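You operate a simulated robot arm through the tools that you are given. There is no shell and no other tool. Be economical: measure what you need, move in short steps, check, and stop when the job is done.

Carry out the task below with a simulated robot arm. There is one attempt and no reset: what you move stays moved.

TASK
Leak-test the line with the white connectors at the card's pressure, then stand both ends back in their block.
Fine: one end in each port of the leak tester; wait for the result.

It is judged by the outcome, as a careful person would: the job done as asked, and still so three seconds after it is handed in. It fails if anything else is knocked over, pushed out of place, dropped, spilled or broken.

THE ROBOT
A 6-joint arm with a two-finger parallel gripper, fixed in place. Base frame: the origin is at the foot of the arm, x ahead of it, y to its left, z up; the work surface is at about z = 0.9. Lengths are in m, angles in degrees, forces in N, time in s.
With the tool pointing down near the work surface it reaches from about 0.24 to 0.66 m from the base axis. Its first joint turns from -66.0 to 66.0 degrees. Payload 2.9 kg.
Tool frame: the origin (TCP) lies between the finger pads and is the grasp point; the fingertips stand 0.03 m ahead of it; z points along the fingers, y is the line along which they close. The gripper opens to 0.11 m. The fingers are 0.02 m wide and 0.01 m thick; the gripper's body (0.048 by 0.112 m) begins 0.055 m behind the TCP.
Orientation is that of the tool frame in the base frame, as [roll, pitch, yaw] about the fixed x, y, z axes, in that order (R = Rz(yaw) Ry(pitch) Rx(roll)). With the fingers straight down and closing along the base's y, the tool's x points along the base's -x, its y along +y and its z along -z.

THE INTERFACE
- The arm moves only by the tool jog_arm. Its argument "commands" is a list of rows, each a list of 3 entries, a list of its own where there are three numbers: the shift along the tool's x, y, z in m, then the turn, a rotation vector about the tool's x, y, z in degrees, then the opening in per cent of the stroke, from 0 (shut) to 100 (fully open). In form: [[[dx, dy, dz], [rx, ry, rz], jaw], ...]. A call has 1 to 10 rows; each row is the pose to reach, as a shift and turn from the pose commanded when the call began, along the tool's axes at that moment. A row lasts 0.2 s, in which the tool goes at most 0.05 m and 8.6 degrees; a call with a longer step from one row to the next is refused whole, and so is a gripper value outside its range. A pose out of reach is approached as far as the arm can. The call stops where the force on the tool passes 70 N (or 10 N more than at its start, if that is more) or the arm is blocked; 0.2 s more then pass. The fingers move at their own pace (about 0.108 m/s each) and stop on an object; they squeeze with about 29 N. The grip force told is the motor's: it shows also when the fingers shut on nothing. Time passes only in rows, and 0.2 s behind the last, so rows that repeat a pose let the fingers close. It gives the time, the measured TCP pose, the force on the tool (base axes), the opening and the grip force at its end, in the units of the frame above (readings bear some noise).
- Cameras (640 x 400 px; columns grow to the right, rows downward): "scene" is fixed at [0.0853, 0.4325, 1.3919]; the picture's right is [-0.77, -0.64, 0.00], its down [-0.34, 0.41, -0.85] and it looks along [0.54, -0.65, -0.53] (base axes); focal length 367 px, centre (320, 200). "wrist" rides on the gripper at [-0.036, 0, -0.057] in the tool frame; the picture's right is [0.00, -1.00, 0.00], its down [0.97, 0.00, -0.24] and it looks along [0.24, 0.00, 0.97] (tool axes); focal length 218 px, centre (320, 200).
- snapshot(camera): a new picture of that camera. No time passes.
- measure_at(camera, pixels): for up to 12 pixels [column, row] of the newest picture of that camera ("zoom" is the newest enlarged one), the place [x, y, z] in the base frame of the surface seen there, good to about 0.003 m, but the place of the scene camera against the robot may be out by one fixed shift of up to 0.012 m in any direction. No time passes.
- enlarge(camera, box): a new picture of the part [left, top, right, bottom] of that camera's present view, enlarged. No time passes.
- job_done(): hands the job in; it is judged then, once.

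Work in short steps. Measure before you move; look again where a grasp or a placing could have gone wrong, and mend it. You have 80 turns and 38 pictures in all, the two below and enlarged ones among them. Open the gripper and draw the arm clear of the work before you hand the job in, unless the task says otherwise; then end with one line.

The tools are called after ">>>" by a JSON object that holds its "method" and its "body". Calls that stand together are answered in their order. jog_arm: Moves the arm, as the interface text tells. Its arguments: {"type":"object","properties":{"commands":{"type":"array","items":{"type":"array"}}},"required":["commands"]} The other tools are called the same way: snapshot (camera) takes a picture; measure_at (camera, pixels) gives the place of the surface under pixels of a picture; enlarge (camera, box) takes an enlarged picture of a part of a camera's view; job_done () hands the job in.

At the start:

```text
clock: 0.0
eef_pos: [0.3521, -0.0336, 1.157]
tool_rot: [-180.0, -0.1, -179.9]
contact_force: [0.5, 0.5, 0.5]
opening: 0.11
gripper_force: 0.1
```

scene: 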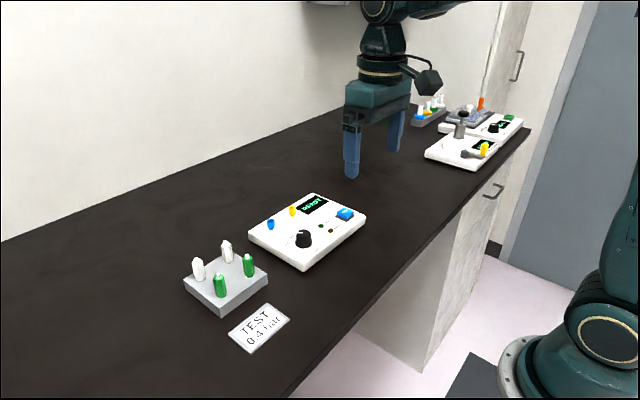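
wrist: 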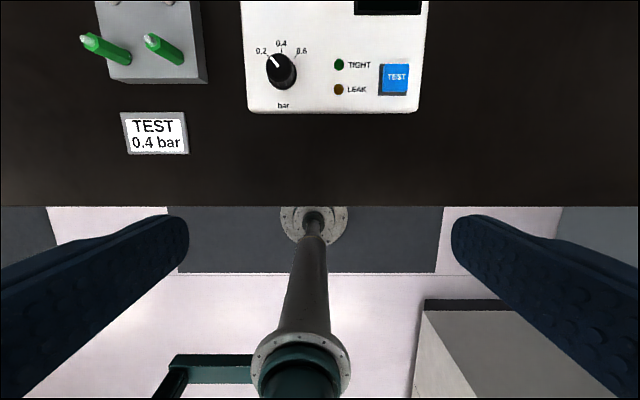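

The scene shows the connector block at about (225,280), the tester at (307,230), and the card reading 0.4 bar. I'll enlarge these and the far devices.

>>> {"method": "enlarge", "body": {"camera": "scene", "box": [170, 180, 380, 360]}}

>>> {"method": "enlarge", "body": {"camera": "scene", "box": [400, 80, 540, 180]}}

```text
2.22 times, centred on (275, 270) of scene
```

zoom: 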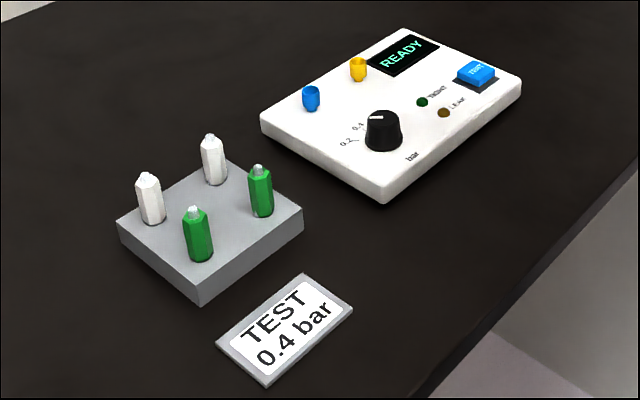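

```text
4.00 times, centred on (470, 130) of scene
```

zoom: 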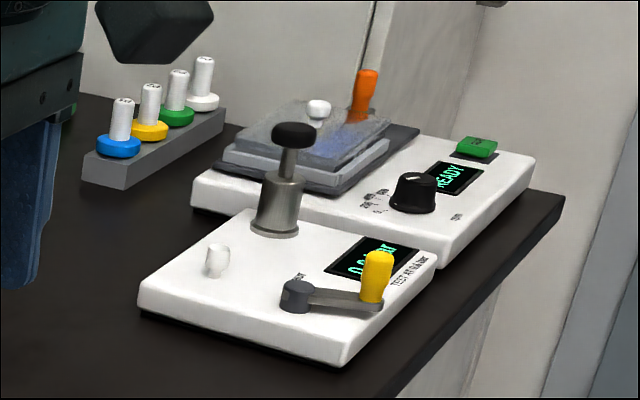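

>>> {"method": "snapshot", "body": {"camera": "scene"}}

>>> {"method": "measure_at", "body": {"camera": "scene", "pixels": [[198, 260], [227, 242], [249, 256], [220, 275], [271, 219], [293, 206], [303, 234], [345, 212], [225, 290], [260, 328], [320, 250], [210, 310]]}}

>>> {"method": "measure_at", "body": {"camera": "wrist", "pixels": [[280, 70], [395, 78], [84, 38], [150, 38], [155, 130], [150, 70], [320, 100]]}}

```text
33 pictures are left
```

scene: 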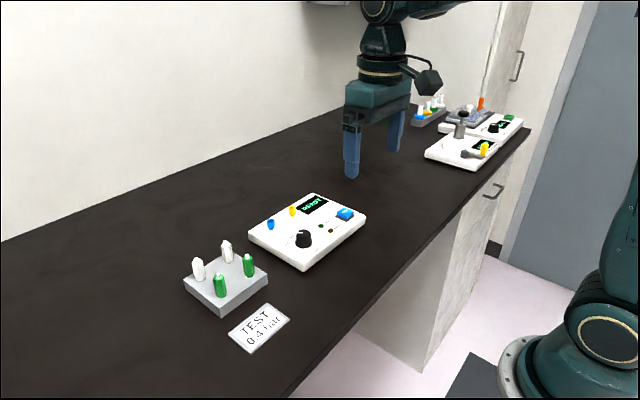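

```text
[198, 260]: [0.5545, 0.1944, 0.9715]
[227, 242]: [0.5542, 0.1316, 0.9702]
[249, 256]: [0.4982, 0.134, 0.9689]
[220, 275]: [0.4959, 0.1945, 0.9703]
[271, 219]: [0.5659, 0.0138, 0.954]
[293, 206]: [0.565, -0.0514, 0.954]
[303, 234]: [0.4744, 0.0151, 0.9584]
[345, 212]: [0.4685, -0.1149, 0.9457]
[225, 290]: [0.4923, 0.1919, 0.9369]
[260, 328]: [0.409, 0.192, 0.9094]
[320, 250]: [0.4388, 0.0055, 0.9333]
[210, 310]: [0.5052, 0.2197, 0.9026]
```

```text
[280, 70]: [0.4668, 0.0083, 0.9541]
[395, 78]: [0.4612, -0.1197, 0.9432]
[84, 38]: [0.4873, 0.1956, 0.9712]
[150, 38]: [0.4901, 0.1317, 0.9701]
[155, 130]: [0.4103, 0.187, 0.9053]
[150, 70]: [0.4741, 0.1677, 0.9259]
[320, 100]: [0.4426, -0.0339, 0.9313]
```

Next I'll move the arm above the block and tester for a top-down wrist view.

>>> {"method": "jog_arm", "body": {"commands": [[[-0.034, 0.022, 0], [0, 0, 0], 100], [[-0.068, 0.044, 0], [0, 0, 0], 100], [[-0.102, 0.066, 0], [0, 0, 0], 100], [[-0.136, 0.088, 0], [0, 0, 0], 100], [[-0.17, 0.11, 0], [0, 0, 0], 100]]}}

>>> {"method": "snapshot", "body": {"camera": "wrist"}}

```text
clock: 1.2
eef_pos: [0.5234, 0.076, 1.1557]
tool_rot: [-180.0, 0.0, 180.0]
contact_force: [0.0, 0.4, -0.5]
opening: 0.1101
gripper_force: 0.0
```

```text
32 pictures are left
```

wrist: 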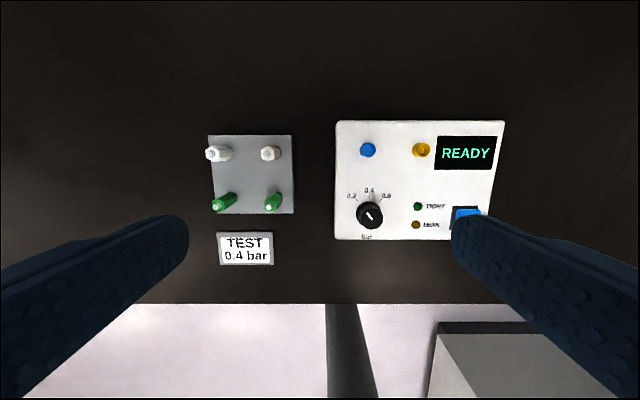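

>>> {"method": "enlarge", "body": {"camera": "wrist", "box": [190, 120, 310, 220]}}

>>> {"method": "measure_at", "body": {"camera": "wrist", "pixels": [[209, 153], [218, 154], [264, 153], [272, 153], [217, 205], [267, 205], [368, 150], [421, 150], [369, 215], [465, 212], [208, 137], [292, 214]]}}

>>> {"method": "enlarge", "body": {"camera": "wrist", "box": [330, 120, 450, 240]}}

```text
4.00 times, centred on (250, 170) of wrist
```

zoom: 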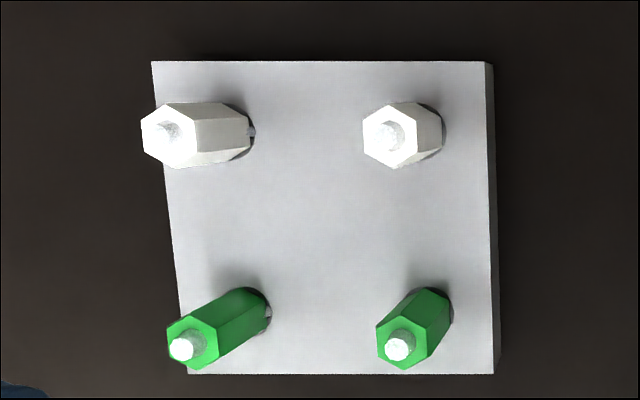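

```text
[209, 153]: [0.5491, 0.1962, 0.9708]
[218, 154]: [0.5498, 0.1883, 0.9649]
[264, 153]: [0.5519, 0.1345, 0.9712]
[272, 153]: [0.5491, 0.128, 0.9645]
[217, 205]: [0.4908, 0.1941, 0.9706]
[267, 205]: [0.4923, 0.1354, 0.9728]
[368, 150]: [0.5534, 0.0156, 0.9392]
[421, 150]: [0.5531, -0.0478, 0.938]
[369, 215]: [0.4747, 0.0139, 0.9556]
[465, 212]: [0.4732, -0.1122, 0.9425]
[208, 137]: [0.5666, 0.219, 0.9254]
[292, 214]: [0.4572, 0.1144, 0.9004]
```

```text
3.33 times, centred on (390, 180) of wrist
```

zoom: 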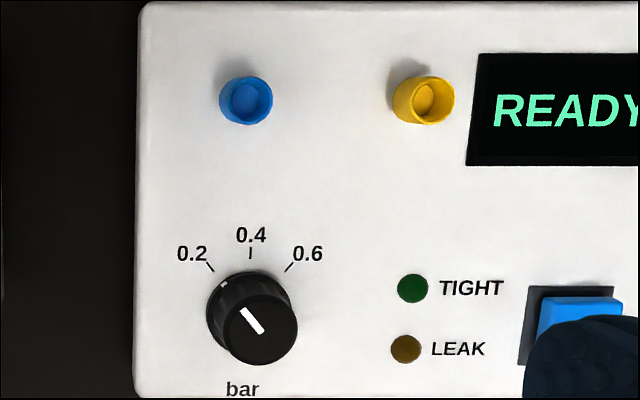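

Dial points at 0.2; it must turn clockwise to 0.4. I'll go above the knob (about x 0.470, y 0.012) at z≈1.02 with a smaller opening and look.

>>> {"method": "jog_arm", "body": {"commands": [[[0.013, -0.016, 0.034], [0, 0, 0], 45], [[0.026, -0.032, 0.068], [0, 0, 0], 45], [[0.04, -0.048, 0.102], [0, 0, 0], 45], [[0.053, -0.064, 0.135], [0, 0, 0], 45]]}}

>>> {"method": "snapshot", "body": {"camera": "wrist"}}

```text
clock: 2.2
eef_pos: [0.471, 0.0129, 1.0214]
tool_rot: [-180.0, 0.0, -179.9]
contact_force: [0.5, -0.7, 0.1]
opening: 0.0494
gripper_force: 0.0
```

```text
29 pictures are left
```

wrist: 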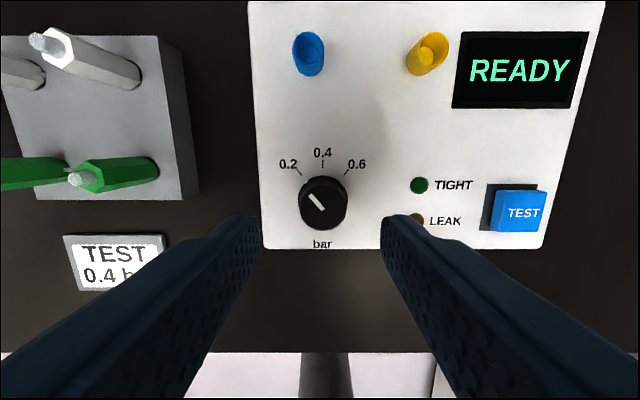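

Knob is centred between the fingers at (323,205). Descend to tips just above the panel, then close.

>>> {"method": "jog_arm", "body": {"commands": [[[-0.002, -0.0015, 0.03], [0, 0, 0], 45], [[-0.002, -0.0015, 0.053], [0, 0, 0], 45], [[-0.002, -0.0015, 0.053], [0, 0, 0], 5], [[-0.002, -0.0015, 0.053], [0, 0, 0], 5], [[-0.002, -0.0015, 0.053], [0, 0, 0], 5]]}}

```text
clock: 3.4
eef_pos: [0.4725, 0.0101, 0.9667]
tool_rot: [-179.9, 0.0, 179.8]
contact_force: [-0.7, -10.6, -0.1]
opening: 0.0295
gripper_force: 29.2
```

>>> {"method": "jog_arm", "body": {"commands": [[[0, 0, 0], [0, 0, 8], 5], [[0, 0, 0], [0, 0, 16], 5], [[0, 0, 0], [0, 0, 24], 5], [[0, 0, 0], [0, 0, 32], 5], [[0, 0, 0], [0, 0, 40], 5], [[0, 0, 0], [0, 0, 40], 5]]}}

>>> {"method": "enlarge", "body": {"camera": "wrist", "box": [240, 100, 400, 260]}}

```text
clock: 4.8
eef_pos: [0.4717, 0.0116, 0.9679]
tool_rot: [180.0, 0.0, 139.9]
contact_force: [3.6, -5.0, 0.2]
opening: 0.0293
gripper_force: 28.7
```

```text
2.50 times, centred on (320, 180) of wrist
```

zoom: 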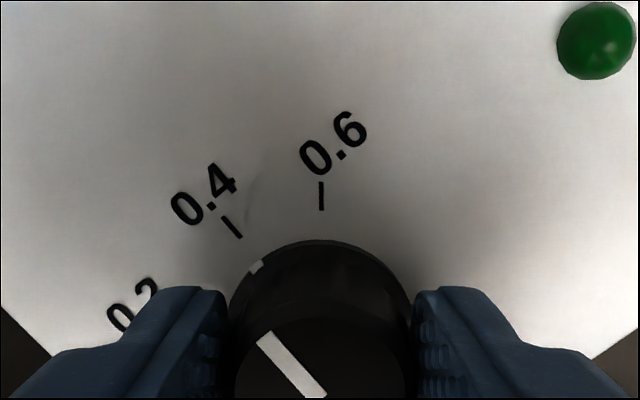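

The pointer lies along the 0.4 tick. Release, rise, turn back and check.

>>> {"method": "jog_arm", "body": {"commands": [[[0, 0, 0], [0, 0, 0], 45], [[0, 0, 0], [0, 0, 0], 45], [[0, 0, -0.04], [0, 0, 0], 45], [[0, 0, -0.08], [0, 0, -8], 45], [[0, 0, -0.1], [0, 0, -16], 45], [[0, 0, -0.1], [0, 0, -24], 45], [[0, 0, -0.1], [0, 0, -32], 45], [[0, 0, -0.1], [0, 0, -40], 45]]}}

>>> {"method": "enlarge", "body": {"camera": "wrist", "box": [220, 80, 420, 260]}}

```text
clock: 6.6
eef_pos: [0.4721, 0.0112, 1.0688]
tool_rot: [-180.0, 0.0, -179.8]
contact_force: [0.2, -0.4, 0.4]
opening: 0.0495
gripper_force: 0.1
```

```text
2.22 times, centred on (320, 170) of wrist
```

zoom: 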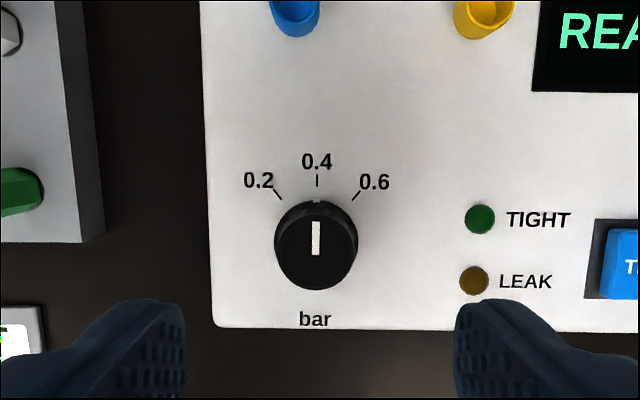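

The knob is on 0.4. Now go above the right white connector (≈0.5515, 0.1325).

>>> {"method": "jog_arm", "body": {"commands": [[[-0.02, 0.03, 0], [0, 0, 0], 40], [[-0.04, 0.061, 0], [0, 0, 0], 40], [[-0.06, 0.091, 0], [0, 0, 0], 40], [[-0.0795, 0.1215, 0.01], [0, 0, 0], 40], [[-0.0795, 0.1215, 0.03], [0, 0, 0], 40]]}}

>>> {"method": "snapshot", "body": {"camera": "wrist"}}

```text
clock: 7.8
eef_pos: [0.5528, 0.1326, 1.0384]
tool_rot: [180.0, 0.0, 180.0]
contact_force: [-0.3, 0.1, 0.9]
opening: 0.044
gripper_force: 0.0
```

```text
26 pictures are left
```

wrist: 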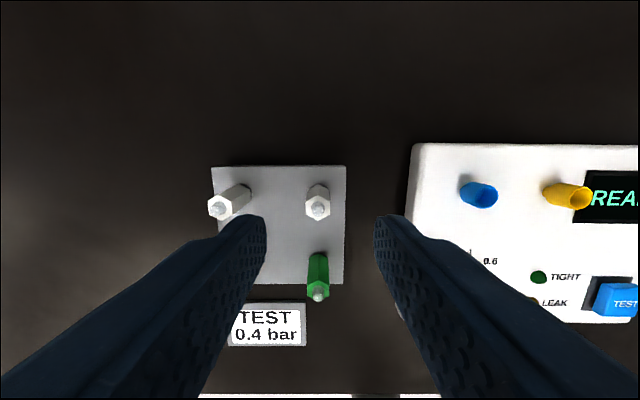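

>>> {"method": "jog_arm", "body": {"commands": [[[-0.001, 0.0015, 0.04], [0, 0, 0], 40], [[-0.001, 0.0015, 0.076], [0, 0, 0], 40], [[-0.001, 0.0015, 0.076], [0, 0, 0], 0], [[-0.001, 0.0015, 0.076], [0, 0, 0], 0], [[-0.001, 0.0015, 0.076], [0, 0, 0], 0]]}}

```text
clock: 9.0
eef_pos: [0.5524, 0.1334, 0.964]
tool_rot: [-180.0, 0.0, 180.0]
contact_force: [0.1, -0.6, 1.1]
opening: 0.0146
gripper_force: 28.7
```

Gripped at 14.6 mm. Lift straight up and look.

>>> {"method": "jog_arm", "body": {"commands": [[[0, 0, -0.02], [0, 0, 0], 0], [[0, 0, -0.05], [0, 0, 0], 0], [[0, 0, -0.08], [0, 0, 0], 0], [[0, 0, -0.1], [0, 0, 0], 0]]}}

>>> {"method": "enlarge", "body": {"camera": "scene", "box": [170, 130, 330, 300]}}

>>> {"method": "snapshot", "body": {"camera": "wrist"}}

```text
clock: 10.0
eef_pos: [0.5535, 0.1348, 1.0629]
tool_rot: [179.9, 0.0, -179.9]
contact_force: [-0.7, 0.9, -0.7]
opening: 0.0145
gripper_force: 28.5
```

```text
2.35 times, centred on (250, 215) of scene
```

zoom: 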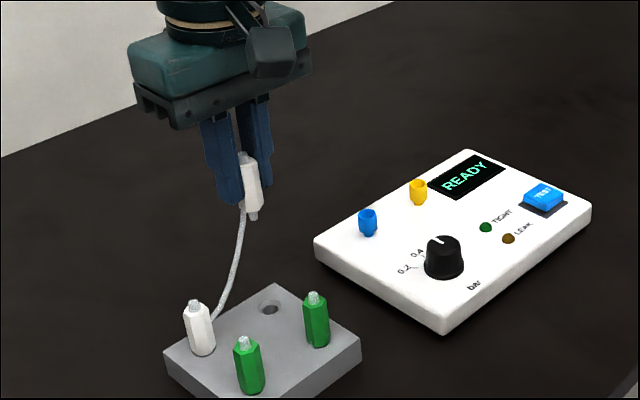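

```text
24 pictures are left
```

wrist: 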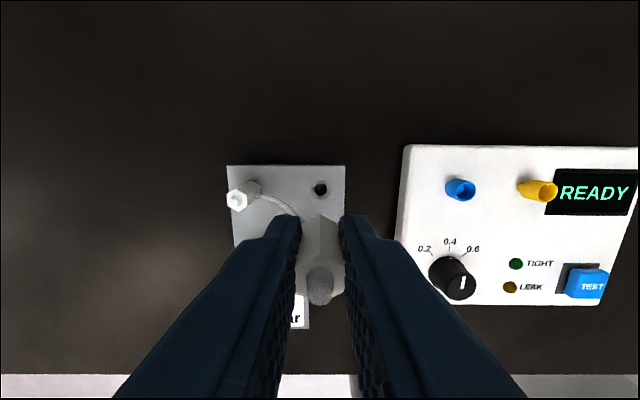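

The line's tube hangs between both ends. I'll take this end to the nearer blue port (keeps the tube short), stopping above to look.

>>> {"method": "jog_arm", "body": {"commands": [[[0, -0.03, 0], [0, 0, 0], 0], [[0, -0.06, 0], [0, 0, 0], 0], [[-0.001, -0.09, 0], [0, 0, 0], 0], [[-0.0015, -0.1178, 0], [0, 0, 0], 0], [[-0.0015, -0.1178, 0], [0, 0, 0], 0]]}}

>>> {"method": "enlarge", "body": {"camera": "wrist", "box": [240, 140, 440, 300]}}

>>> {"method": "enlarge", "body": {"camera": "scene", "box": [170, 110, 370, 300]}}

```text
clock: 11.2
eef_pos: [0.5519, 0.0169, 1.062]
tool_rot: [-179.9, 0.0, 180.0]
contact_force: [0.0, -0.1, 0.1]
opening: 0.0144
gripper_force: 29.5
```

```text
2.50 times, centred on (340, 220) of wrist
```

zoom: 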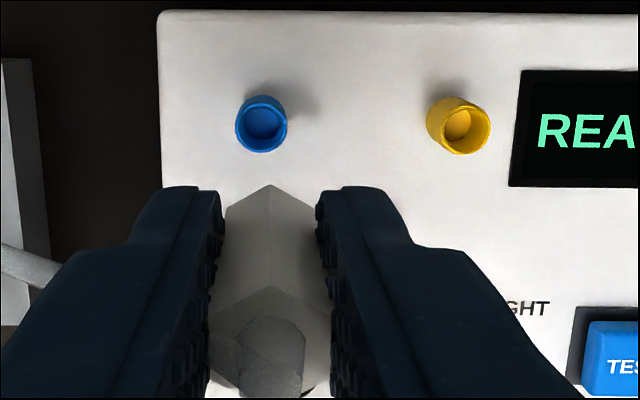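

```text
2.11 times, centred on (270, 205) of scene
```

zoom: 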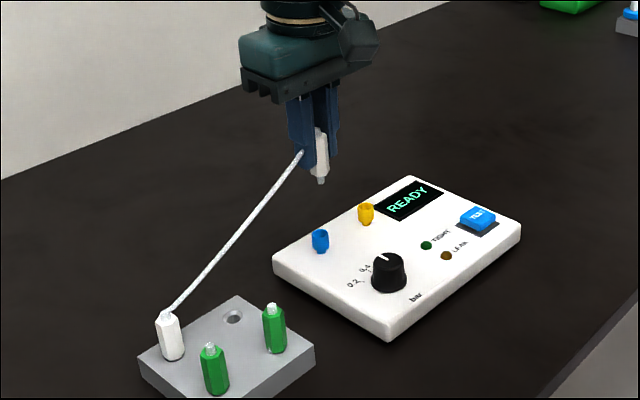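

Blue port appears about 2 mm to +y and +x of the held end. Correct and lower to just above the rim, then check from the side and wrist.

>>> {"method": "jog_arm", "body": {"commands": [[[-0.002, 0.0022, 0.025], [0, 0, 0], 0], [[-0.002, 0.0022, 0.05], [0, 0, 0], 0], [[-0.002, 0.0022, 0.05], [0, 0, 0], 0]]}}

>>> {"method": "enlarge", "body": {"camera": "scene", "box": [240, 170, 320, 240]}}

>>> {"method": "enlarge", "body": {"camera": "wrist", "box": [240, 140, 440, 300]}}

```text
clock: 12.0
eef_pos: [0.5564, 0.0203, 1.0125]
tool_rot: [-180.0, 0.0, -179.9]
contact_force: [-0.8, 0.2, 0.6]
opening: 0.0144
gripper_force: 29.2
```

```text
5.71 times, centred on (280, 205) of scene
```

zoom: 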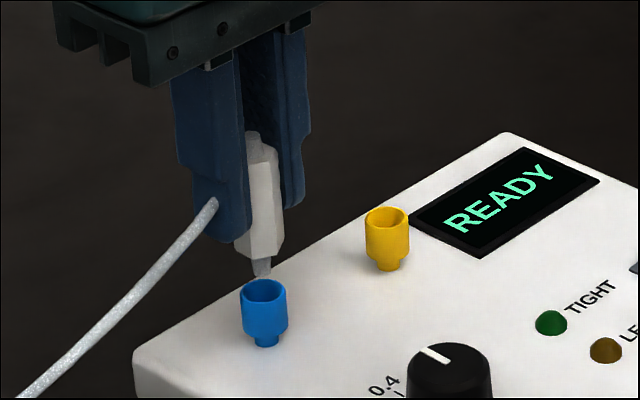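

```text
2.50 times, centred on (340, 220) of wrist
```

zoom: 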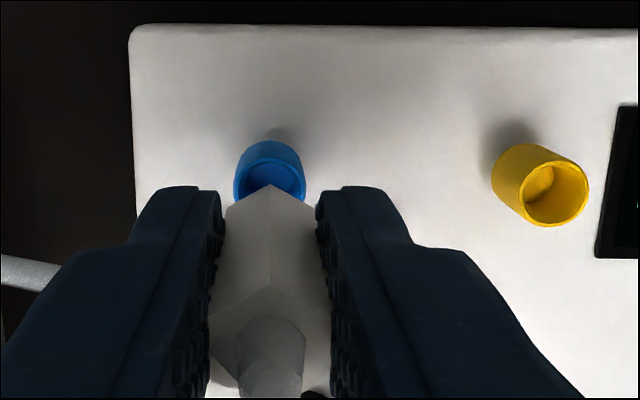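

Aligned in both views (stub at (262,275), cup rim centre (264,290)). Lower gently.

>>> {"method": "jog_arm", "body": {"commands": [[[0.0005, 0, 0.005], [0, 0, 0], 0], [[0.0005, 0, 0.01], [0, 0, 0], 0], [[0.0005, 0, 0.014], [0, 0, 0], 0], [[0.0005, 0, 0.014], [0, 0, 0], 0]]}}

>>> {"method": "enlarge", "body": {"camera": "scene", "box": [240, 170, 320, 240]}}

```text
clock: 13.0
eef_pos: [0.5553, 0.0181, 0.9994]
tool_rot: [179.9, -0.1, -179.9]
contact_force: [0.4, -0.1, 1.1]
opening: 0.0146
gripper_force: 28.6
```

```text
5.71 times, centred on (280, 205) of scene
```

zoom: 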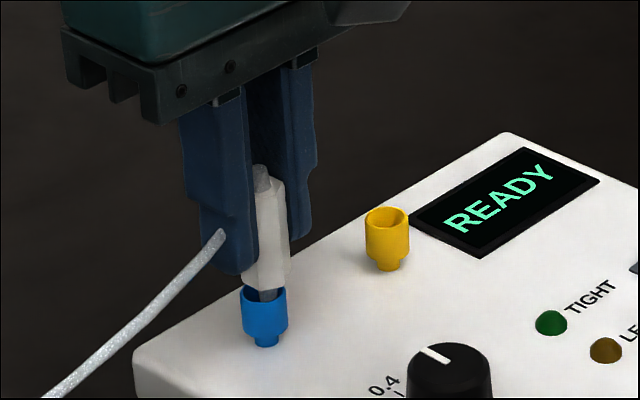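

>>> {"method": "jog_arm", "body": {"commands": [[[0, 0, 0.003], [0, 0, 0], 0], [[0, 0, 0.006], [0, 0, 0], 0], [[0, 0, 0.009], [0, 0, 0], 0]]}}

>>> {"method": "enlarge", "body": {"camera": "scene", "box": [240, 170, 320, 240]}}

```text
clock: 13.8
eef_pos: [0.5556, 0.0186, 0.992]
tool_rot: [-179.9, 0.3, -179.8]
contact_force: [-5.0, 6.2, 24.1]
opening: 0.0149
gripper_force: 28.9
```

```text
5.71 times, centred on (280, 205) of scene
```

zoom: 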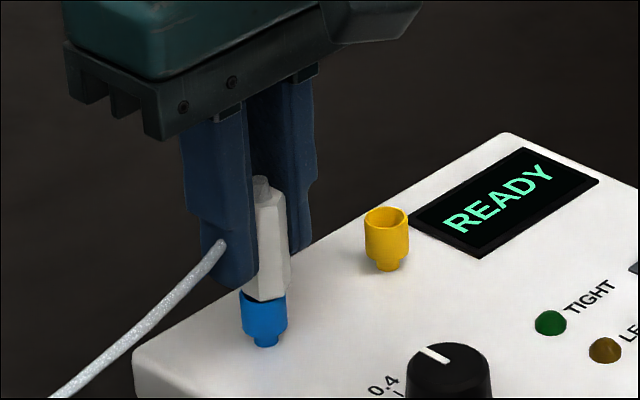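

Contact at about the seating height (24 N). Push slightly further to confirm it is seated.

>>> {"method": "jog_arm", "body": {"commands": [[[0.0006, 0.0006, 0.001], [0, 0, 0], 0], [[0.0006, 0.0006, 0.0025], [0, 0, 0], 0], [[0.0006, 0.0006, 0.0025], [0, 0, 0], 0]]}}

```text
clock: 14.6
eef_pos: [0.5564, 0.0196, 0.9883]
tool_rot: [-180.0, 0.3, -180.0]
contact_force: [4.7, 7.0, 23.9]
opening: 0.0145
gripper_force: 29.0
```

>>> {"method": "enlarge", "body": {"camera": "scene", "box": [240, 170, 320, 240]}}

```text
5.71 times, centred on (280, 205) of scene
```

zoom: 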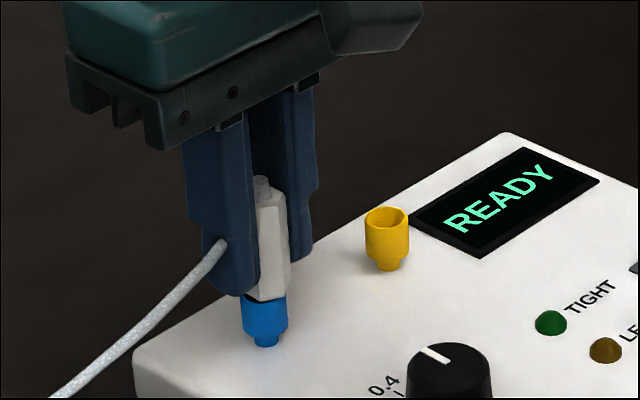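

The connector didn't move further (the fingers slid), so it's seated. Release and rise, then check.

>>> {"method": "jog_arm", "body": {"commands": [[[0, 0, 0], [0, 0, 0], 25], [[0, 0, 0], [0, 0, 0], 40], [[0, 0, -0.03], [0, 0, 0], 40], [[0, 0, -0.07], [0, 0, 0], 40], [[0, 0, -0.1], [0, 0, 0], 40]]}}

>>> {"method": "enlarge", "body": {"camera": "scene", "box": [180, 150, 340, 300]}}

```text
clock: 15.8
eef_pos: [0.5548, 0.018, 1.0872]
tool_rot: [180.0, 0.0, 180.0]
contact_force: [-0.4, 0.1, 1.1]
opening: 0.0442
gripper_force: 0.0
```

```text
2.67 times, centred on (260, 225) of scene
```

zoom: 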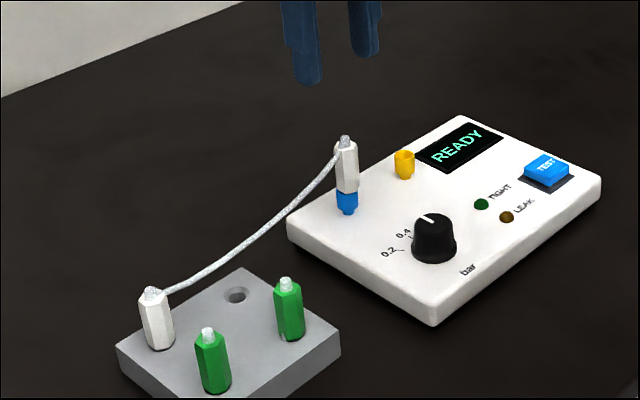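

Seated well. Now go above the remaining white end.

>>> {"method": "jog_arm", "body": {"commands": [[[0.0005, 0.044, 0], [0, 0, 0], 40], [[0.001, 0.088, 0], [0, 0, 0], 40], [[0.0015, 0.132, 0.01], [0, 0, 0], 40], [[0.0021, 0.1751, 0.03], [0, 0, 0], 40], [[0.0021, 0.1751, 0.045], [0, 0, 0], 40]]}}

>>> {"method": "enlarge", "body": {"camera": "wrist", "box": [220, 140, 420, 300]}}

```text
clock: 17.0
eef_pos: [0.5531, 0.1949, 1.0419]
tool_rot: [180.0, 0.0, -180.0]
contact_force: [-0.1, 0.5, 0.6]
opening: 0.0439
gripper_force: 0.0
```

```text
2.50 times, centred on (320, 220) of wrist
```

zoom: 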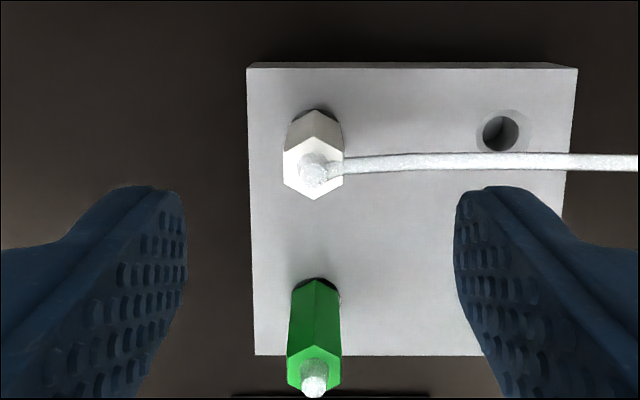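

>>> {"method": "jog_arm", "body": {"commands": [[[-0.0005, 0.0012, 0.04], [0, 0, 0], 40], [[-0.0005, 0.0012, 0.0775], [0, 0, 0], 40], [[-0.0005, 0.0012, 0.0775], [0, 0, 0], 0], [[-0.0005, 0.0012, 0.0775], [0, 0, 0], 0], [[-0.0005, 0.0012, 0.0775], [0, 0, 0], 0]]}}

```text
clock: 18.2
eef_pos: [0.5539, 0.1953, 0.965]
tool_rot: [-180.0, 0.0, -179.9]
contact_force: [-0.2, 0.4, -0.1]
opening: 0.0146
gripper_force: 28.8
```

Gripped. Lift and carry over to above the yellow port at safe height.

>>> {"method": "jog_arm", "body": {"commands": [[[0, 0, -0.03], [0, 0, 0], 0], [[0, 0, -0.07], [0, 0, 0], 0], [[0, -0.03, -0.1], [0, 0, 0], 0], [[0, -0.07, -0.125], [0, 0, 0], 0], [[0, -0.115, -0.135], [0, 0, 0], 0], [[0, -0.16, -0.135], [0, 0, 0], 0], [[-0.0004, -0.2, -0.135], [0, 0, 0], 0], [[-0.0008, -0.2403, -0.125], [0, 0, 0], 0], [[-0.0008, -0.2403, -0.098], [0, 0, 0], 0], [[-0.0008, -0.2403, -0.098], [0, 0, 0], 0]]}}

>>> {"method": "enlarge", "body": {"camera": "wrist", "box": [220, 140, 420, 300]}}

>>> {"method": "enlarge", "body": {"camera": "scene", "box": [230, 120, 350, 240]}}

```text
clock: 20.4
eef_pos: [0.5546, -0.0474, 1.0625]
tool_rot: [-180.0, 0.0, -179.9]
contact_force: [0.8, -0.9, -0.2]
opening: 0.0147
gripper_force: 28.8
```

```text
2.50 times, centred on (320, 220) of wrist
```

zoom: 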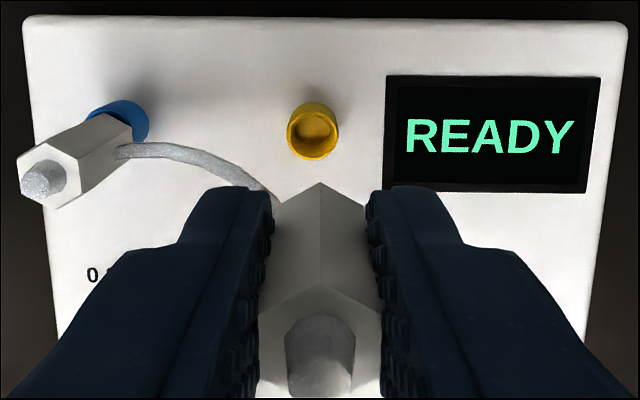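

```text
3.33 times, centred on (290, 180) of scene
```

zoom: 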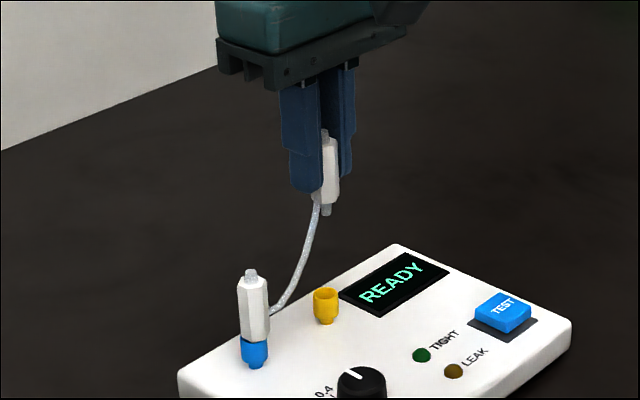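

Yellow port is ~2 mm to +y of the held end. Correct and lower to just above the rim.

>>> {"method": "jog_arm", "body": {"commands": [[[0, 0.0022, 0.025], [0, 0, 0], 0], [[0, 0.0022, 0.05], [0, 0, 0], 0], [[0, 0.0022, 0.05], [0, 0, 0], 0]]}}

>>> {"method": "enlarge", "body": {"camera": "scene", "box": [250, 160, 330, 230]}}

>>> {"method": "enlarge", "body": {"camera": "wrist", "box": [240, 140, 440, 300]}}

```text
clock: 21.2
eef_pos: [0.5551, -0.0441, 1.0142]
tool_rot: [-180.0, -0.1, -180.0]
contact_force: [0.6, 0.3, -0.9]
opening: 0.0147
gripper_force: 29.2
```

```text
5.71 times, centred on (290, 195) of scene
```

zoom: 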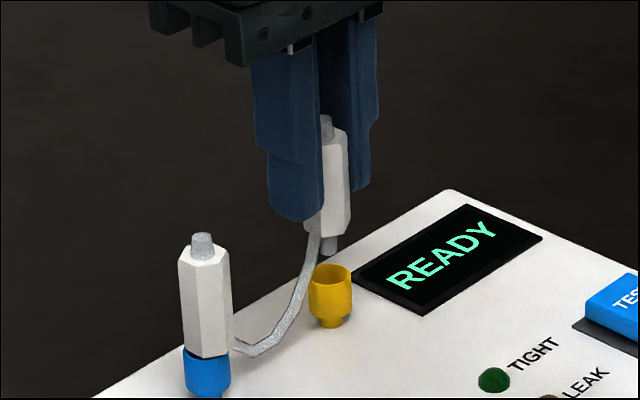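

```text
2.50 times, centred on (340, 220) of wrist
```

zoom: 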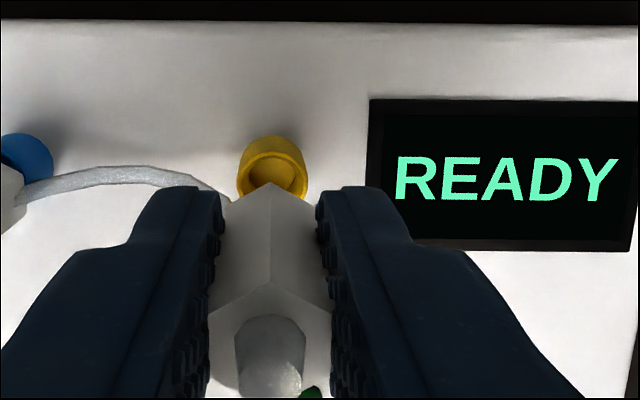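

Nearly aligned; nudge 0.8 mm to −y and lower into the cup.

>>> {"method": "jog_arm", "body": {"commands": [[[0, -0.0008, 0.005], [0, 0, 0], 0], [[0, -0.0008, 0.01], [0, 0, 0], 0], [[0, -0.0008, 0.015], [0, 0, 0], 0], [[0, -0.0008, 0.019], [0, 0, 0], 0], [[0, -0.0008, 0.0225], [0, 0, 0], 0], [[0, -0.0008, 0.0225], [0, 0, 0], 0]]}}

>>> {"method": "enlarge", "body": {"camera": "scene", "box": [250, 160, 330, 230]}}

```text
clock: 22.6
eef_pos: [0.5537, -0.0451, 0.9932]
tool_rot: [180.0, 0.2, 180.0]
contact_force: [-6.2, 2.1, 24.8]
opening: 0.0146
gripper_force: 29.1
```

```text
5.71 times, centred on (290, 195) of scene
```

zoom: 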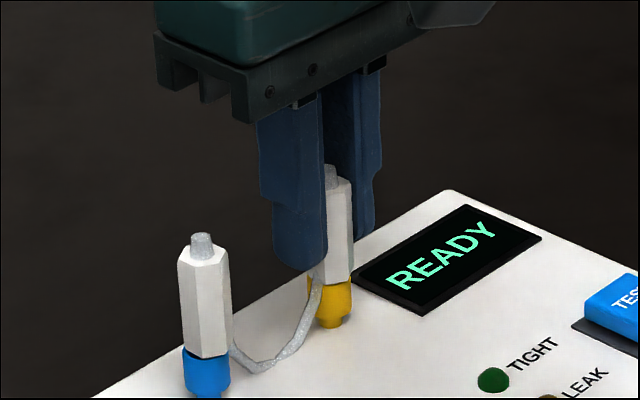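

Seated likewise. Release, rise and move toward the TEST button, then look.

>>> {"method": "jog_arm", "body": {"commands": [[[0, 0, 0], [0, 0, 0], 30], [[0, 0, 0], [0, 0, 0], 40], [[0, 0, -0.04], [0, 0, 0], 40], [[0, 0, -0.08], [0, 0, 0], 40], [[0.03, -0.026, -0.09], [0, 0, 0], 20], [[0.06, -0.05, -0.07], [0, 0, 0], 0], [[0.089, -0.073, -0.05], [0, 0, 0], 0], [[0.089, -0.073, -0.04], [0, 0, 0], 0], [[0.089, -0.073, -0.04], [0, 0, 0], 0]]}}

>>> {"method": "snapshot", "body": {"camera": "wrist"}}

>>> {"method": "snapshot", "body": {"camera": "scene"}}

```text
clock: 24.6
eef_pos: [0.4648, -0.1174, 1.0299]
tool_rot: [180.0, 0.1, 180.0]
contact_force: [0.0, -0.7, -0.8]
opening: 0.0
gripper_force: 29.0
```

```text
9 pictures are left
```

wrist: 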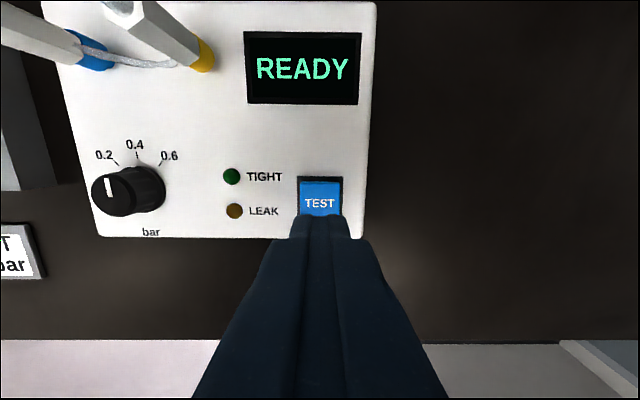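

```text
8 pictures are left
```

scene: 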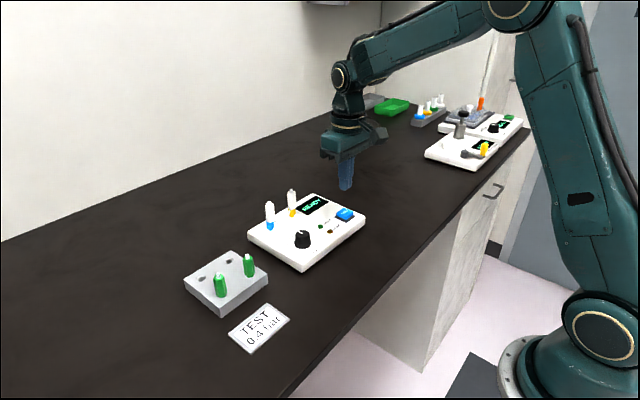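

Button "TEST" at (320,203) lies under the fingertips. Press gently and retreat.

>>> {"method": "jog_arm", "body": {"commands": [[[0, 0, 0.03], [0, 0, 0], 0], [[0, 0, 0.052], [0, 0, 0], 0], [[0, 0, 0.056], [0, 0, 0], 0], [[0, 0, 0.059], [0, 0, 0], 0], [[0, 0, 0.061], [0, 0, 0], 0]]}}

```text
clock: 25.8
eef_pos: [0.4645, -0.1165, 0.9699]
tool_rot: [180.0, 0.0, 179.9]
contact_force: [-1.1, 0.6, 2.7]
opening: 0.0
gripper_force: 29.0
```

>>> {"method": "jog_arm", "body": {"commands": [[[0, 0, 0.001], [0, 0, 0], 0], [[0, 0, 0.002], [0, 0, 0], 0], [[0, 0, 0.003], [0, 0, 0], 0]]}}

```text
clock: 26.6
eef_pos: [0.4652, -0.1177, 0.9681]
tool_rot: [-179.9, 0.2, 179.9]
contact_force: [-4.2, 1.6, 22.1]
opening: 0.0
gripper_force: 29.1
```

Bottomed at 22 N. Retreat and look at the display.

>>> {"method": "jog_arm", "body": {"commands": [[[0, 0, -0.03], [0, 0, 0], 0], [[0, 0, -0.07], [0, 0, 0], 0], [[0, 0, -0.1], [0, 0, 0], 0]]}}

>>> {"method": "snapshot", "body": {"camera": "wrist"}}

```text
clock: 27.4
eef_pos: [0.4628, -0.1182, 1.066]
tool_rot: [180.0, 0.0, 180.0]
contact_force: [-0.6, -0.3, -0.3]
opening: 0.0
gripper_force: 29.2
```

```text
7 pictures are left
```

wrist: 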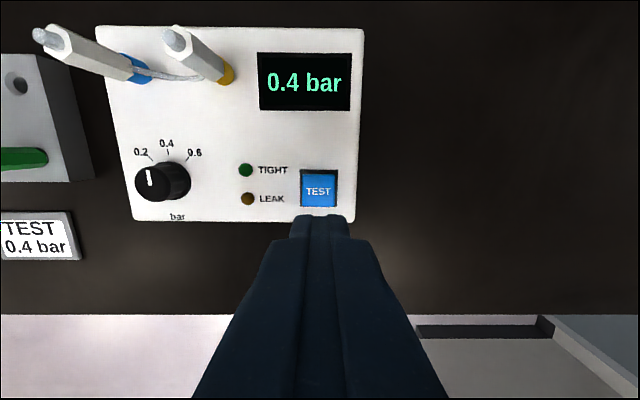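

The test is running at 0.4 bar. Wait for the result.

>>> {"method": "jog_arm", "body": {"commands": [[[0, 0, 0], [0, 0, 0], 0], [[0, 0, 0], [0, 0, 0], 0], [[0, 0, 0], [0, 0, 0], 0], [[0, 0, 0], [0, 0, 0], 0], [[0, 0, 0], [0, 0, 0], 0], [[0, 0, 0], [0, 0, 0], 0], [[0, 0, 0], [0, 0, 0], 0], [[0, 0, 0], [0, 0, 0], 0], [[0, 0, 0], [0, 0, 0], 0], [[0, 0, 0], [0, 0, 0], 0]]}}

>>> {"method": "jog_arm", "body": {"commands": [[[0, 0, 0], [0, 0, 0], 0], [[0, 0, 0], [0, 0, 0], 0], [[0, 0, 0], [0, 0, 0], 0], [[0, 0, 0], [0, 0, 0], 0], [[0, 0, 0], [0, 0, 0], 0], [[0, 0, 0], [0, 0, 0], 0], [[0, 0, 0], [0, 0, 0], 0], [[0, 0, 0], [0, 0, 0], 0], [[0, 0, 0], [0, 0, 0], 0], [[0, 0, 0], [0, 0, 0], 0]]}}

>>> {"method": "jog_arm", "body": {"commands": [[[0, 0, 0], [0, 0, 0], 0], [[0, 0, 0], [0, 0, 0], 0], [[0, 0, 0], [0, 0, 0], 0], [[0, 0, 0], [0, 0, 0], 0], [[0, 0, 0], [0, 0, 0], 0], [[0, 0, 0], [0, 0, 0], 0], [[0, 0, 0], [0, 0, 0], 0], [[0, 0, 0], [0, 0, 0], 0], [[0, 0, 0], [0, 0, 0], 0], [[0, 0, 0], [0, 0, 0], 0]]}}

>>> {"method": "snapshot", "body": {"camera": "wrist"}}

```text
clock: 29.6
eef_pos: [0.4651, -0.1178, 1.0657]
tool_rot: [179.9, -0.1, -180.0]
contact_force: [-0.2, -0.8, -1.2]
opening: 0.0002
gripper_force: 28.9
```

```text
clock: 31.8
eef_pos: [0.4644, -0.1175, 1.0659]
tool_rot: [-180.0, 0.0, -180.0]
contact_force: [1.2, -0.4, 0.9]
opening: 0.0002
gripper_force: 28.9
```

```text
clock: 34.0
eef_pos: [0.4637, -0.1183, 1.0645]
tool_rot: [180.0, 0.0, -179.9]
contact_force: [-1.1, 1.0, -0.5]
opening: 0.0
gripper_force: 29.0
```

```text
6 pictures are left
```

wrist: 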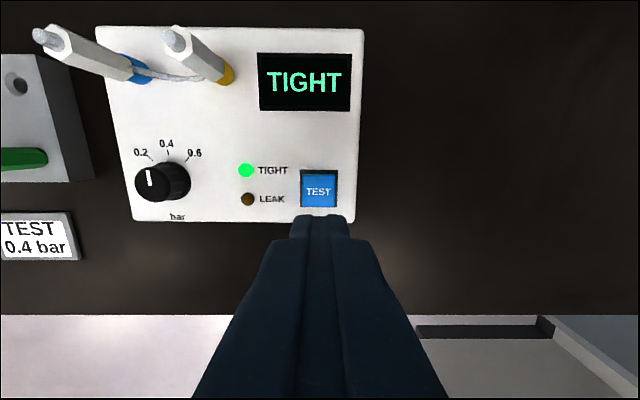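

Result: TIGHT. Now re-grasp the end in the yellow port at its known position.

>>> {"method": "jog_arm", "body": {"commands": [[[-0.03, 0.025, -0.03], [0, 0, 0], 20], [[-0.06, 0.05, -0.03], [0, 0, 0], 40], [[-0.089, 0.073, -0.03], [0, 0, 0], 40], [[-0.089, 0.073, 0.0], [0, 0, 0], 40], [[-0.089, 0.073, 0.04], [0, 0, 0], 40], [[-0.089, 0.073, 0.075], [0, 0, 0], 40], [[-0.089, 0.073, 0.075], [0, 0, 0], 0], [[-0.089, 0.073, 0.075], [0, 0, 0], 0], [[-0.089, 0.073, 0.075], [0, 0, 0], 0]]}}

```text
clock: 36.0
eef_pos: [0.5509, -0.0445, 0.9897]
tool_rot: [180.0, 0.0, 180.0]
contact_force: [-0.2, 1.4, -2.0]
opening: 0.0148
gripper_force: 28.9
```

>>> {"method": "jog_arm", "body": {"commands": [[[0, 0, -0.03], [0, 0, 0], 0], [[0, 0, -0.07], [0, 0, 0], 0], [[0, 0.02, -0.11], [0, 0, 0], 0], [[0, 0.065, -0.115], [0, 0, 0], 0], [[0, 0.112, -0.115], [0, 0, 0], 0], [[0.0004, 0.158, -0.105], [0, 0, 0], 0], [[0.0008, 0.2, -0.08], [0, 0, 0], 0], [[0.0008, 0.2389, -0.055], [0, 0, 0], 0], [[0.0008, 0.2389, -0.025], [0, 0, 0], 0], [[0.0008, 0.2389, -0.025], [0, 0, 0], 0]]}}

>>> {"method": "enlarge", "body": {"camera": "scene", "box": [170, 190, 290, 310]}}

```text
clock: 38.2
eef_pos: [0.5536, 0.1953, 1.0171]
tool_rot: [180.0, 0.0, -180.0]
contact_force: [0.5, -1.2, -0.7]
opening: 0.0146
gripper_force: 28.9
```

```text
3.33 times, centred on (230, 250) of scene
```

zoom: 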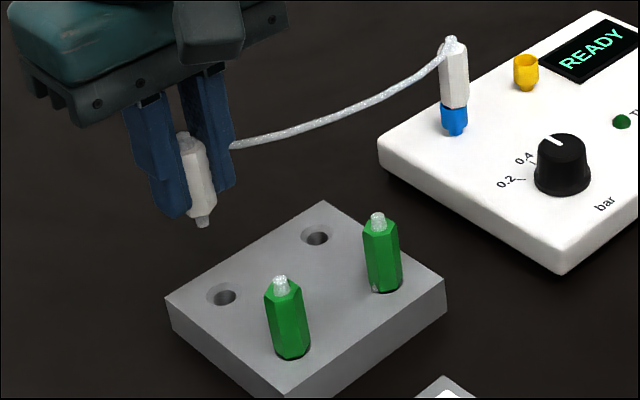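

The stub at (204,222) should drop onto the hole at (223,296); verify by measurement.

>>> {"method": "measure_at", "body": {"camera": "zoom", "pixels": [[204, 222], [203, 218], [205, 224], [196, 185], [192, 160], [187, 138], [207, 296], [241, 296], [223, 284], [223, 309], [300, 237], [333, 237]]}}

>>> {"method": "measure_at", "body": {"camera": "zoom", "pixels": [[278, 282], [280, 280], [378, 217], [376, 214], [317, 229], [317, 247], [271, 315], [287, 330], [300, 315], [380, 260], [452, 40], [450, 42]]}}

```text
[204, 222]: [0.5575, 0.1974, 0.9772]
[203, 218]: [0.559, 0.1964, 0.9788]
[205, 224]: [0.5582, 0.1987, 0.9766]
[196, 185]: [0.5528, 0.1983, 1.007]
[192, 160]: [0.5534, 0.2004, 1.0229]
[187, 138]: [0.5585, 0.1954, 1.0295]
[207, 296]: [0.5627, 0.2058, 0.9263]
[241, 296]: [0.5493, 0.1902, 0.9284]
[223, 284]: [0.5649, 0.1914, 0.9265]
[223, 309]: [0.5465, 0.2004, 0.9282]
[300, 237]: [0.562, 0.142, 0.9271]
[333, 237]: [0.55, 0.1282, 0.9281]
```

```text
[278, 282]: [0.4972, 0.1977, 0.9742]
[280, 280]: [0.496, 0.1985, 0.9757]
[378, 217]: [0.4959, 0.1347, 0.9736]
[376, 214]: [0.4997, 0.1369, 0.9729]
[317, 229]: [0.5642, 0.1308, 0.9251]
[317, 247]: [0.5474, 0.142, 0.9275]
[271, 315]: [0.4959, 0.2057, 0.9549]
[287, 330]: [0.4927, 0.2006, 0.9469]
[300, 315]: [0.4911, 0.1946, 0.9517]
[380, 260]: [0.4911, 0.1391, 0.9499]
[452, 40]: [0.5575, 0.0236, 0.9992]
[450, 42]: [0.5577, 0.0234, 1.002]
```

Measured: hole centre ≈(0.556,0.197), held axis ≈2.5 mm too far in +x. Correct and lower part way, then measure again.

>>> {"method": "jog_arm", "body": {"commands": [[[0.0025, 0.0003, 0.015], [0, 0, 0], 0], [[0.0025, 0.0003, 0.03], [0, 0, 0], 0], [[0.0025, 0.0003, 0.038], [0, 0, 0], 0], [[0.0025, 0.0003, 0.043], [0, 0, 0], 0]]}}

>>> {"method": "enlarge", "body": {"camera": "scene", "box": [180, 210, 280, 300]}}

```text
clock: 39.2
eef_pos: [0.551, 0.195, 0.9751]
tool_rot: [-180.0, 0.0, -180.0]
contact_force: [0.3, -0.3, 0.4]
opening: 0.0146
gripper_force: 29.2
```

```text
4.44 times, centred on (230, 255) of scene
```

zoom: 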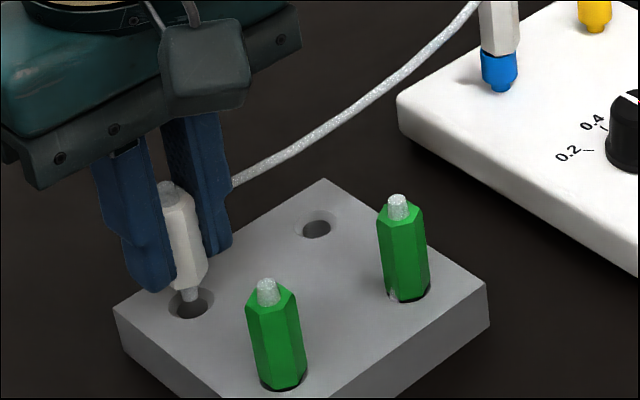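

Stub (190,296) is entering the hole with no force. Continue down.

>>> {"method": "jog_arm", "body": {"commands": [[[0, 0, 0.003], [0, 0, 0], 0], [[0, 0, 0.006], [0, 0, 0], 0], [[0, 0, 0.009], [0, 0, 0], 0], [[0, 0, 0.011], [0, 0, 0], 0]]}}

```text
clock: 40.2
eef_pos: [0.5498, 0.1953, 0.9632]
tool_rot: [180.0, -0.1, 179.9]
contact_force: [0.0, -0.1, 0.1]
opening: 0.0144
gripper_force: 29.2
```

>>> {"method": "jog_arm", "body": {"commands": [[[0, 0, 0.0015], [0, 0, 0], 0], [[0, 0, 0.003], [0, 0, 0], 0]]}}

>>> {"method": "enlarge", "body": {"camera": "scene", "box": [180, 210, 280, 300]}}

```text
clock: 40.8
eef_pos: [0.5504, 0.1957, 0.9595]
tool_rot: [180.0, 0.0, 180.0]
contact_force: [1.0, 0.9, 3.1]
opening: 0.0146
gripper_force: 29.2
```

```text
4.44 times, centred on (230, 255) of scene
```

zoom: 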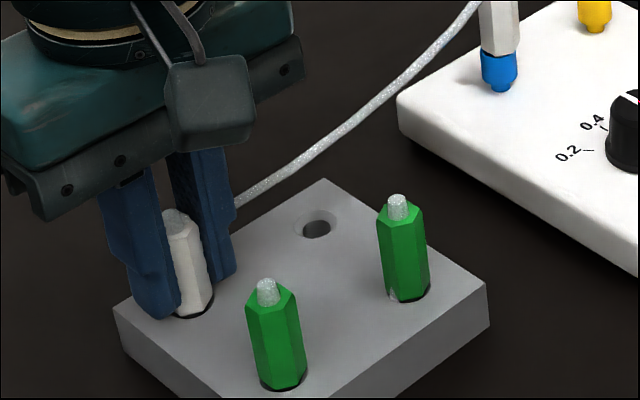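

Seated in the block. Release and travel above the end in the blue port.

>>> {"method": "jog_arm", "body": {"commands": [[[0, 0, 0], [0, 0, 0], 30], [[0, 0, 0], [0, 0, 0], 40], [[0, 0, -0.04], [0, 0, 0], 40], [[0, 0, -0.085], [0, 0, 0], 40], [[0, -0.03, -0.12], [0, 0, 0], 40], [[0, -0.075, -0.13], [0, 0, 0], 40], [[-0.002, -0.12, -0.13], [0, 0, 0], 40], [[-0.004, -0.16, -0.13], [0, 0, 0], 40], [[-0.0056, -0.1764, -0.11], [0, 0, 0], 40], [[-0.0056, -0.1764, -0.11], [0, 0, 0], 40]]}}

>>> {"method": "snapshot", "body": {"camera": "wrist"}}

```text
clock: 43.0
eef_pos: [0.5553, 0.0175, 1.0689]
tool_rot: [180.0, 0.0, 180.0]
contact_force: [0.2, -0.3, 0.0]
opening: 0.044
gripper_force: 0.1
```

```text
2 pictures are left
```

wrist: 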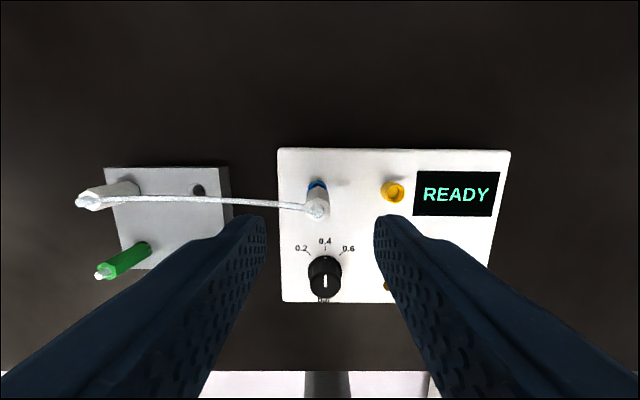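

Tip at (316,208): shift 1.5 mm to +y, descend, grip.

>>> {"method": "jog_arm", "body": {"commands": [[[0, 0.0015, 0.04], [0, 0, 0], 40], [[0, 0.0015, 0.0745], [0, 0, 0], 40], [[0, 0.0015, 0.0745], [0, 0, 0], 0], [[0, 0.0015, 0.0745], [0, 0, 0], 0], [[0, 0.0015, 0.0745], [0, 0, 0], 0]]}}

```text
clock: 44.2
eef_pos: [0.5569, 0.0193, 0.9959]
tool_rot: [-180.0, 0.0, 179.9]
contact_force: [0.1, -7.6, -0.8]
opening: 0.0143
gripper_force: 28.6
```

>>> {"method": "jog_arm", "body": {"commands": [[[0, 0, -0.02], [0, 0, 0], 0], [[0, 0, -0.06], [0, 0, 0], 0], [[0, 0.02, -0.09], [0, 0, 0], 0], [[0.001, 0.06, -0.09], [0, 0, 0], 0], [[0.002, 0.095, -0.08], [0, 0, 0], 0], [[0.0035, 0.1137, -0.05], [0, 0, 0], 0], [[0.0035, 0.1137, -0.015], [0, 0, 0], 0], [[0.0035, 0.1137, -0.003], [0, 0, 0], 0], [[0.0035, 0.1137, -0.003], [0, 0, 0], 0]]}}

>>> {"method": "enlarge", "body": {"camera": "scene", "box": [180, 200, 280, 290]}}

```text
clock: 46.2
eef_pos: [0.5507, 0.136, 0.9971]
tool_rot: [180.0, 0.1, -180.0]
contact_force: [0.4, -0.7, 1.1]
opening: 0.0147
gripper_force: 28.3
```

```text
4.44 times, centred on (230, 245) of scene
```

zoom: 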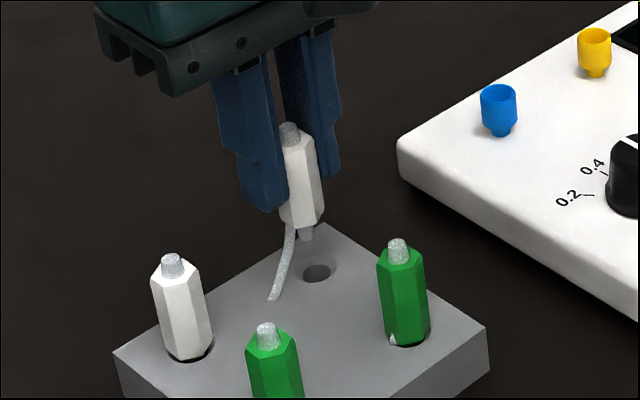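

>>> {"method": "measure_at", "body": {"camera": "zoom", "pixels": [[306, 238], [305, 234], [307, 236], [289, 130], [291, 127], [298, 170], [298, 271], [335, 271], [317, 261], [317, 282], [172, 257], [170, 261]]}}

>>> {"method": "measure_at", "body": {"camera": "zoom", "pixels": [[300, 180], [302, 200], [304, 237], [308, 239], [301, 262], [332, 262], [301, 280], [332, 280], [182, 310], [184, 330], [397, 244], [398, 242]]}}

```text
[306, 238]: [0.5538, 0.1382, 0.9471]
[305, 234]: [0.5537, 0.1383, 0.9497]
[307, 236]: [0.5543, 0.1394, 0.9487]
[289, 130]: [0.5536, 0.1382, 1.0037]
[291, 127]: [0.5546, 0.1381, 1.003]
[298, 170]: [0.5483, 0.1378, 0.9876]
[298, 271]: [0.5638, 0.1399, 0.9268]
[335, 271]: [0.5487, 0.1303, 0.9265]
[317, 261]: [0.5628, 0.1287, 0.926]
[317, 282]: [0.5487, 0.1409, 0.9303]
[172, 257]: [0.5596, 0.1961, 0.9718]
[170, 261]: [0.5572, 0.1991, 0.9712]
```

```text
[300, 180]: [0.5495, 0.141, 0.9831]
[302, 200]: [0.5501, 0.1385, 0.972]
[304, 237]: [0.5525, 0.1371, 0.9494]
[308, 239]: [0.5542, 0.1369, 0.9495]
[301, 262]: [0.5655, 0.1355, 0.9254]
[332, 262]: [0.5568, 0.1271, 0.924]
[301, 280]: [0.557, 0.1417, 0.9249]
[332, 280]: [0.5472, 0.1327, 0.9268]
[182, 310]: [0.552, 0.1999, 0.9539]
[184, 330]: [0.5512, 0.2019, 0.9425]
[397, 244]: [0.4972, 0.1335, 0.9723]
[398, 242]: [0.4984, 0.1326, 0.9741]
```

Stub axis ≈(0.5557,0.1355), hole ≈(0.556,0.135). Nudge ~1 mm to −y and lower to entry.

>>> {"method": "jog_arm", "body": {"commands": [[[0.0003, -0.0012, 0.01], [0, 0, 0], 0], [[0.0003, -0.0012, 0.018], [0, 0, 0], 0], [[0.0003, -0.0012, 0.021], [0, 0, 0], 0], [[0.0003, -0.0012, 0.024], [0, 0, 0], 0], [[0.0003, -0.0012, 0.026], [0, 0, 0], 0]]}}

```text
clock: 47.4
eef_pos: [0.5523, 0.1323, 0.9698]
tool_rot: [-179.9, 0.0, 180.0]
contact_force: [0.4, 0.5, 0.3]
opening: 0.0147
gripper_force: 29.2
```

Entered with no force; continue to seat.

>>> {"method": "jog_arm", "body": {"commands": [[[0, 0, 0.003], [0, 0, 0], 0], [[0, 0, 0.006], [0, 0, 0], 0], [[0, 0, 0.0085], [0, 0, 0], 0]]}}

```text
clock: 48.2
eef_pos: [0.5536, 0.1321, 0.9665]
tool_rot: [179.8, 0.3, -179.9]
contact_force: [-3.7, 0.1, 20.2]
opening: 0.0146
gripper_force: 29.1
```

20 N contact ~3 mm early with a −x push: likely riding the recess edge. Ease up and shift −x, then retry.

>>> {"method": "jog_arm", "body": {"commands": [[[0, 0, -0.003], [0, 0, 0], 0], [[0.001, 0, -0.003], [0, 0, 0], 0], [[0.001, 0, -0.001], [0, 0, 0], 0], [[0.001, 0, 0], [0, 0, 0], 0]]}}

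```text
clock: 49.2
eef_pos: [0.5524, 0.1328, 0.9659]
tool_rot: [-180.0, 0.2, 179.9]
contact_force: [-3.5, -1.9, 24.4]
opening: 0.0146
gripper_force: 28.9
```

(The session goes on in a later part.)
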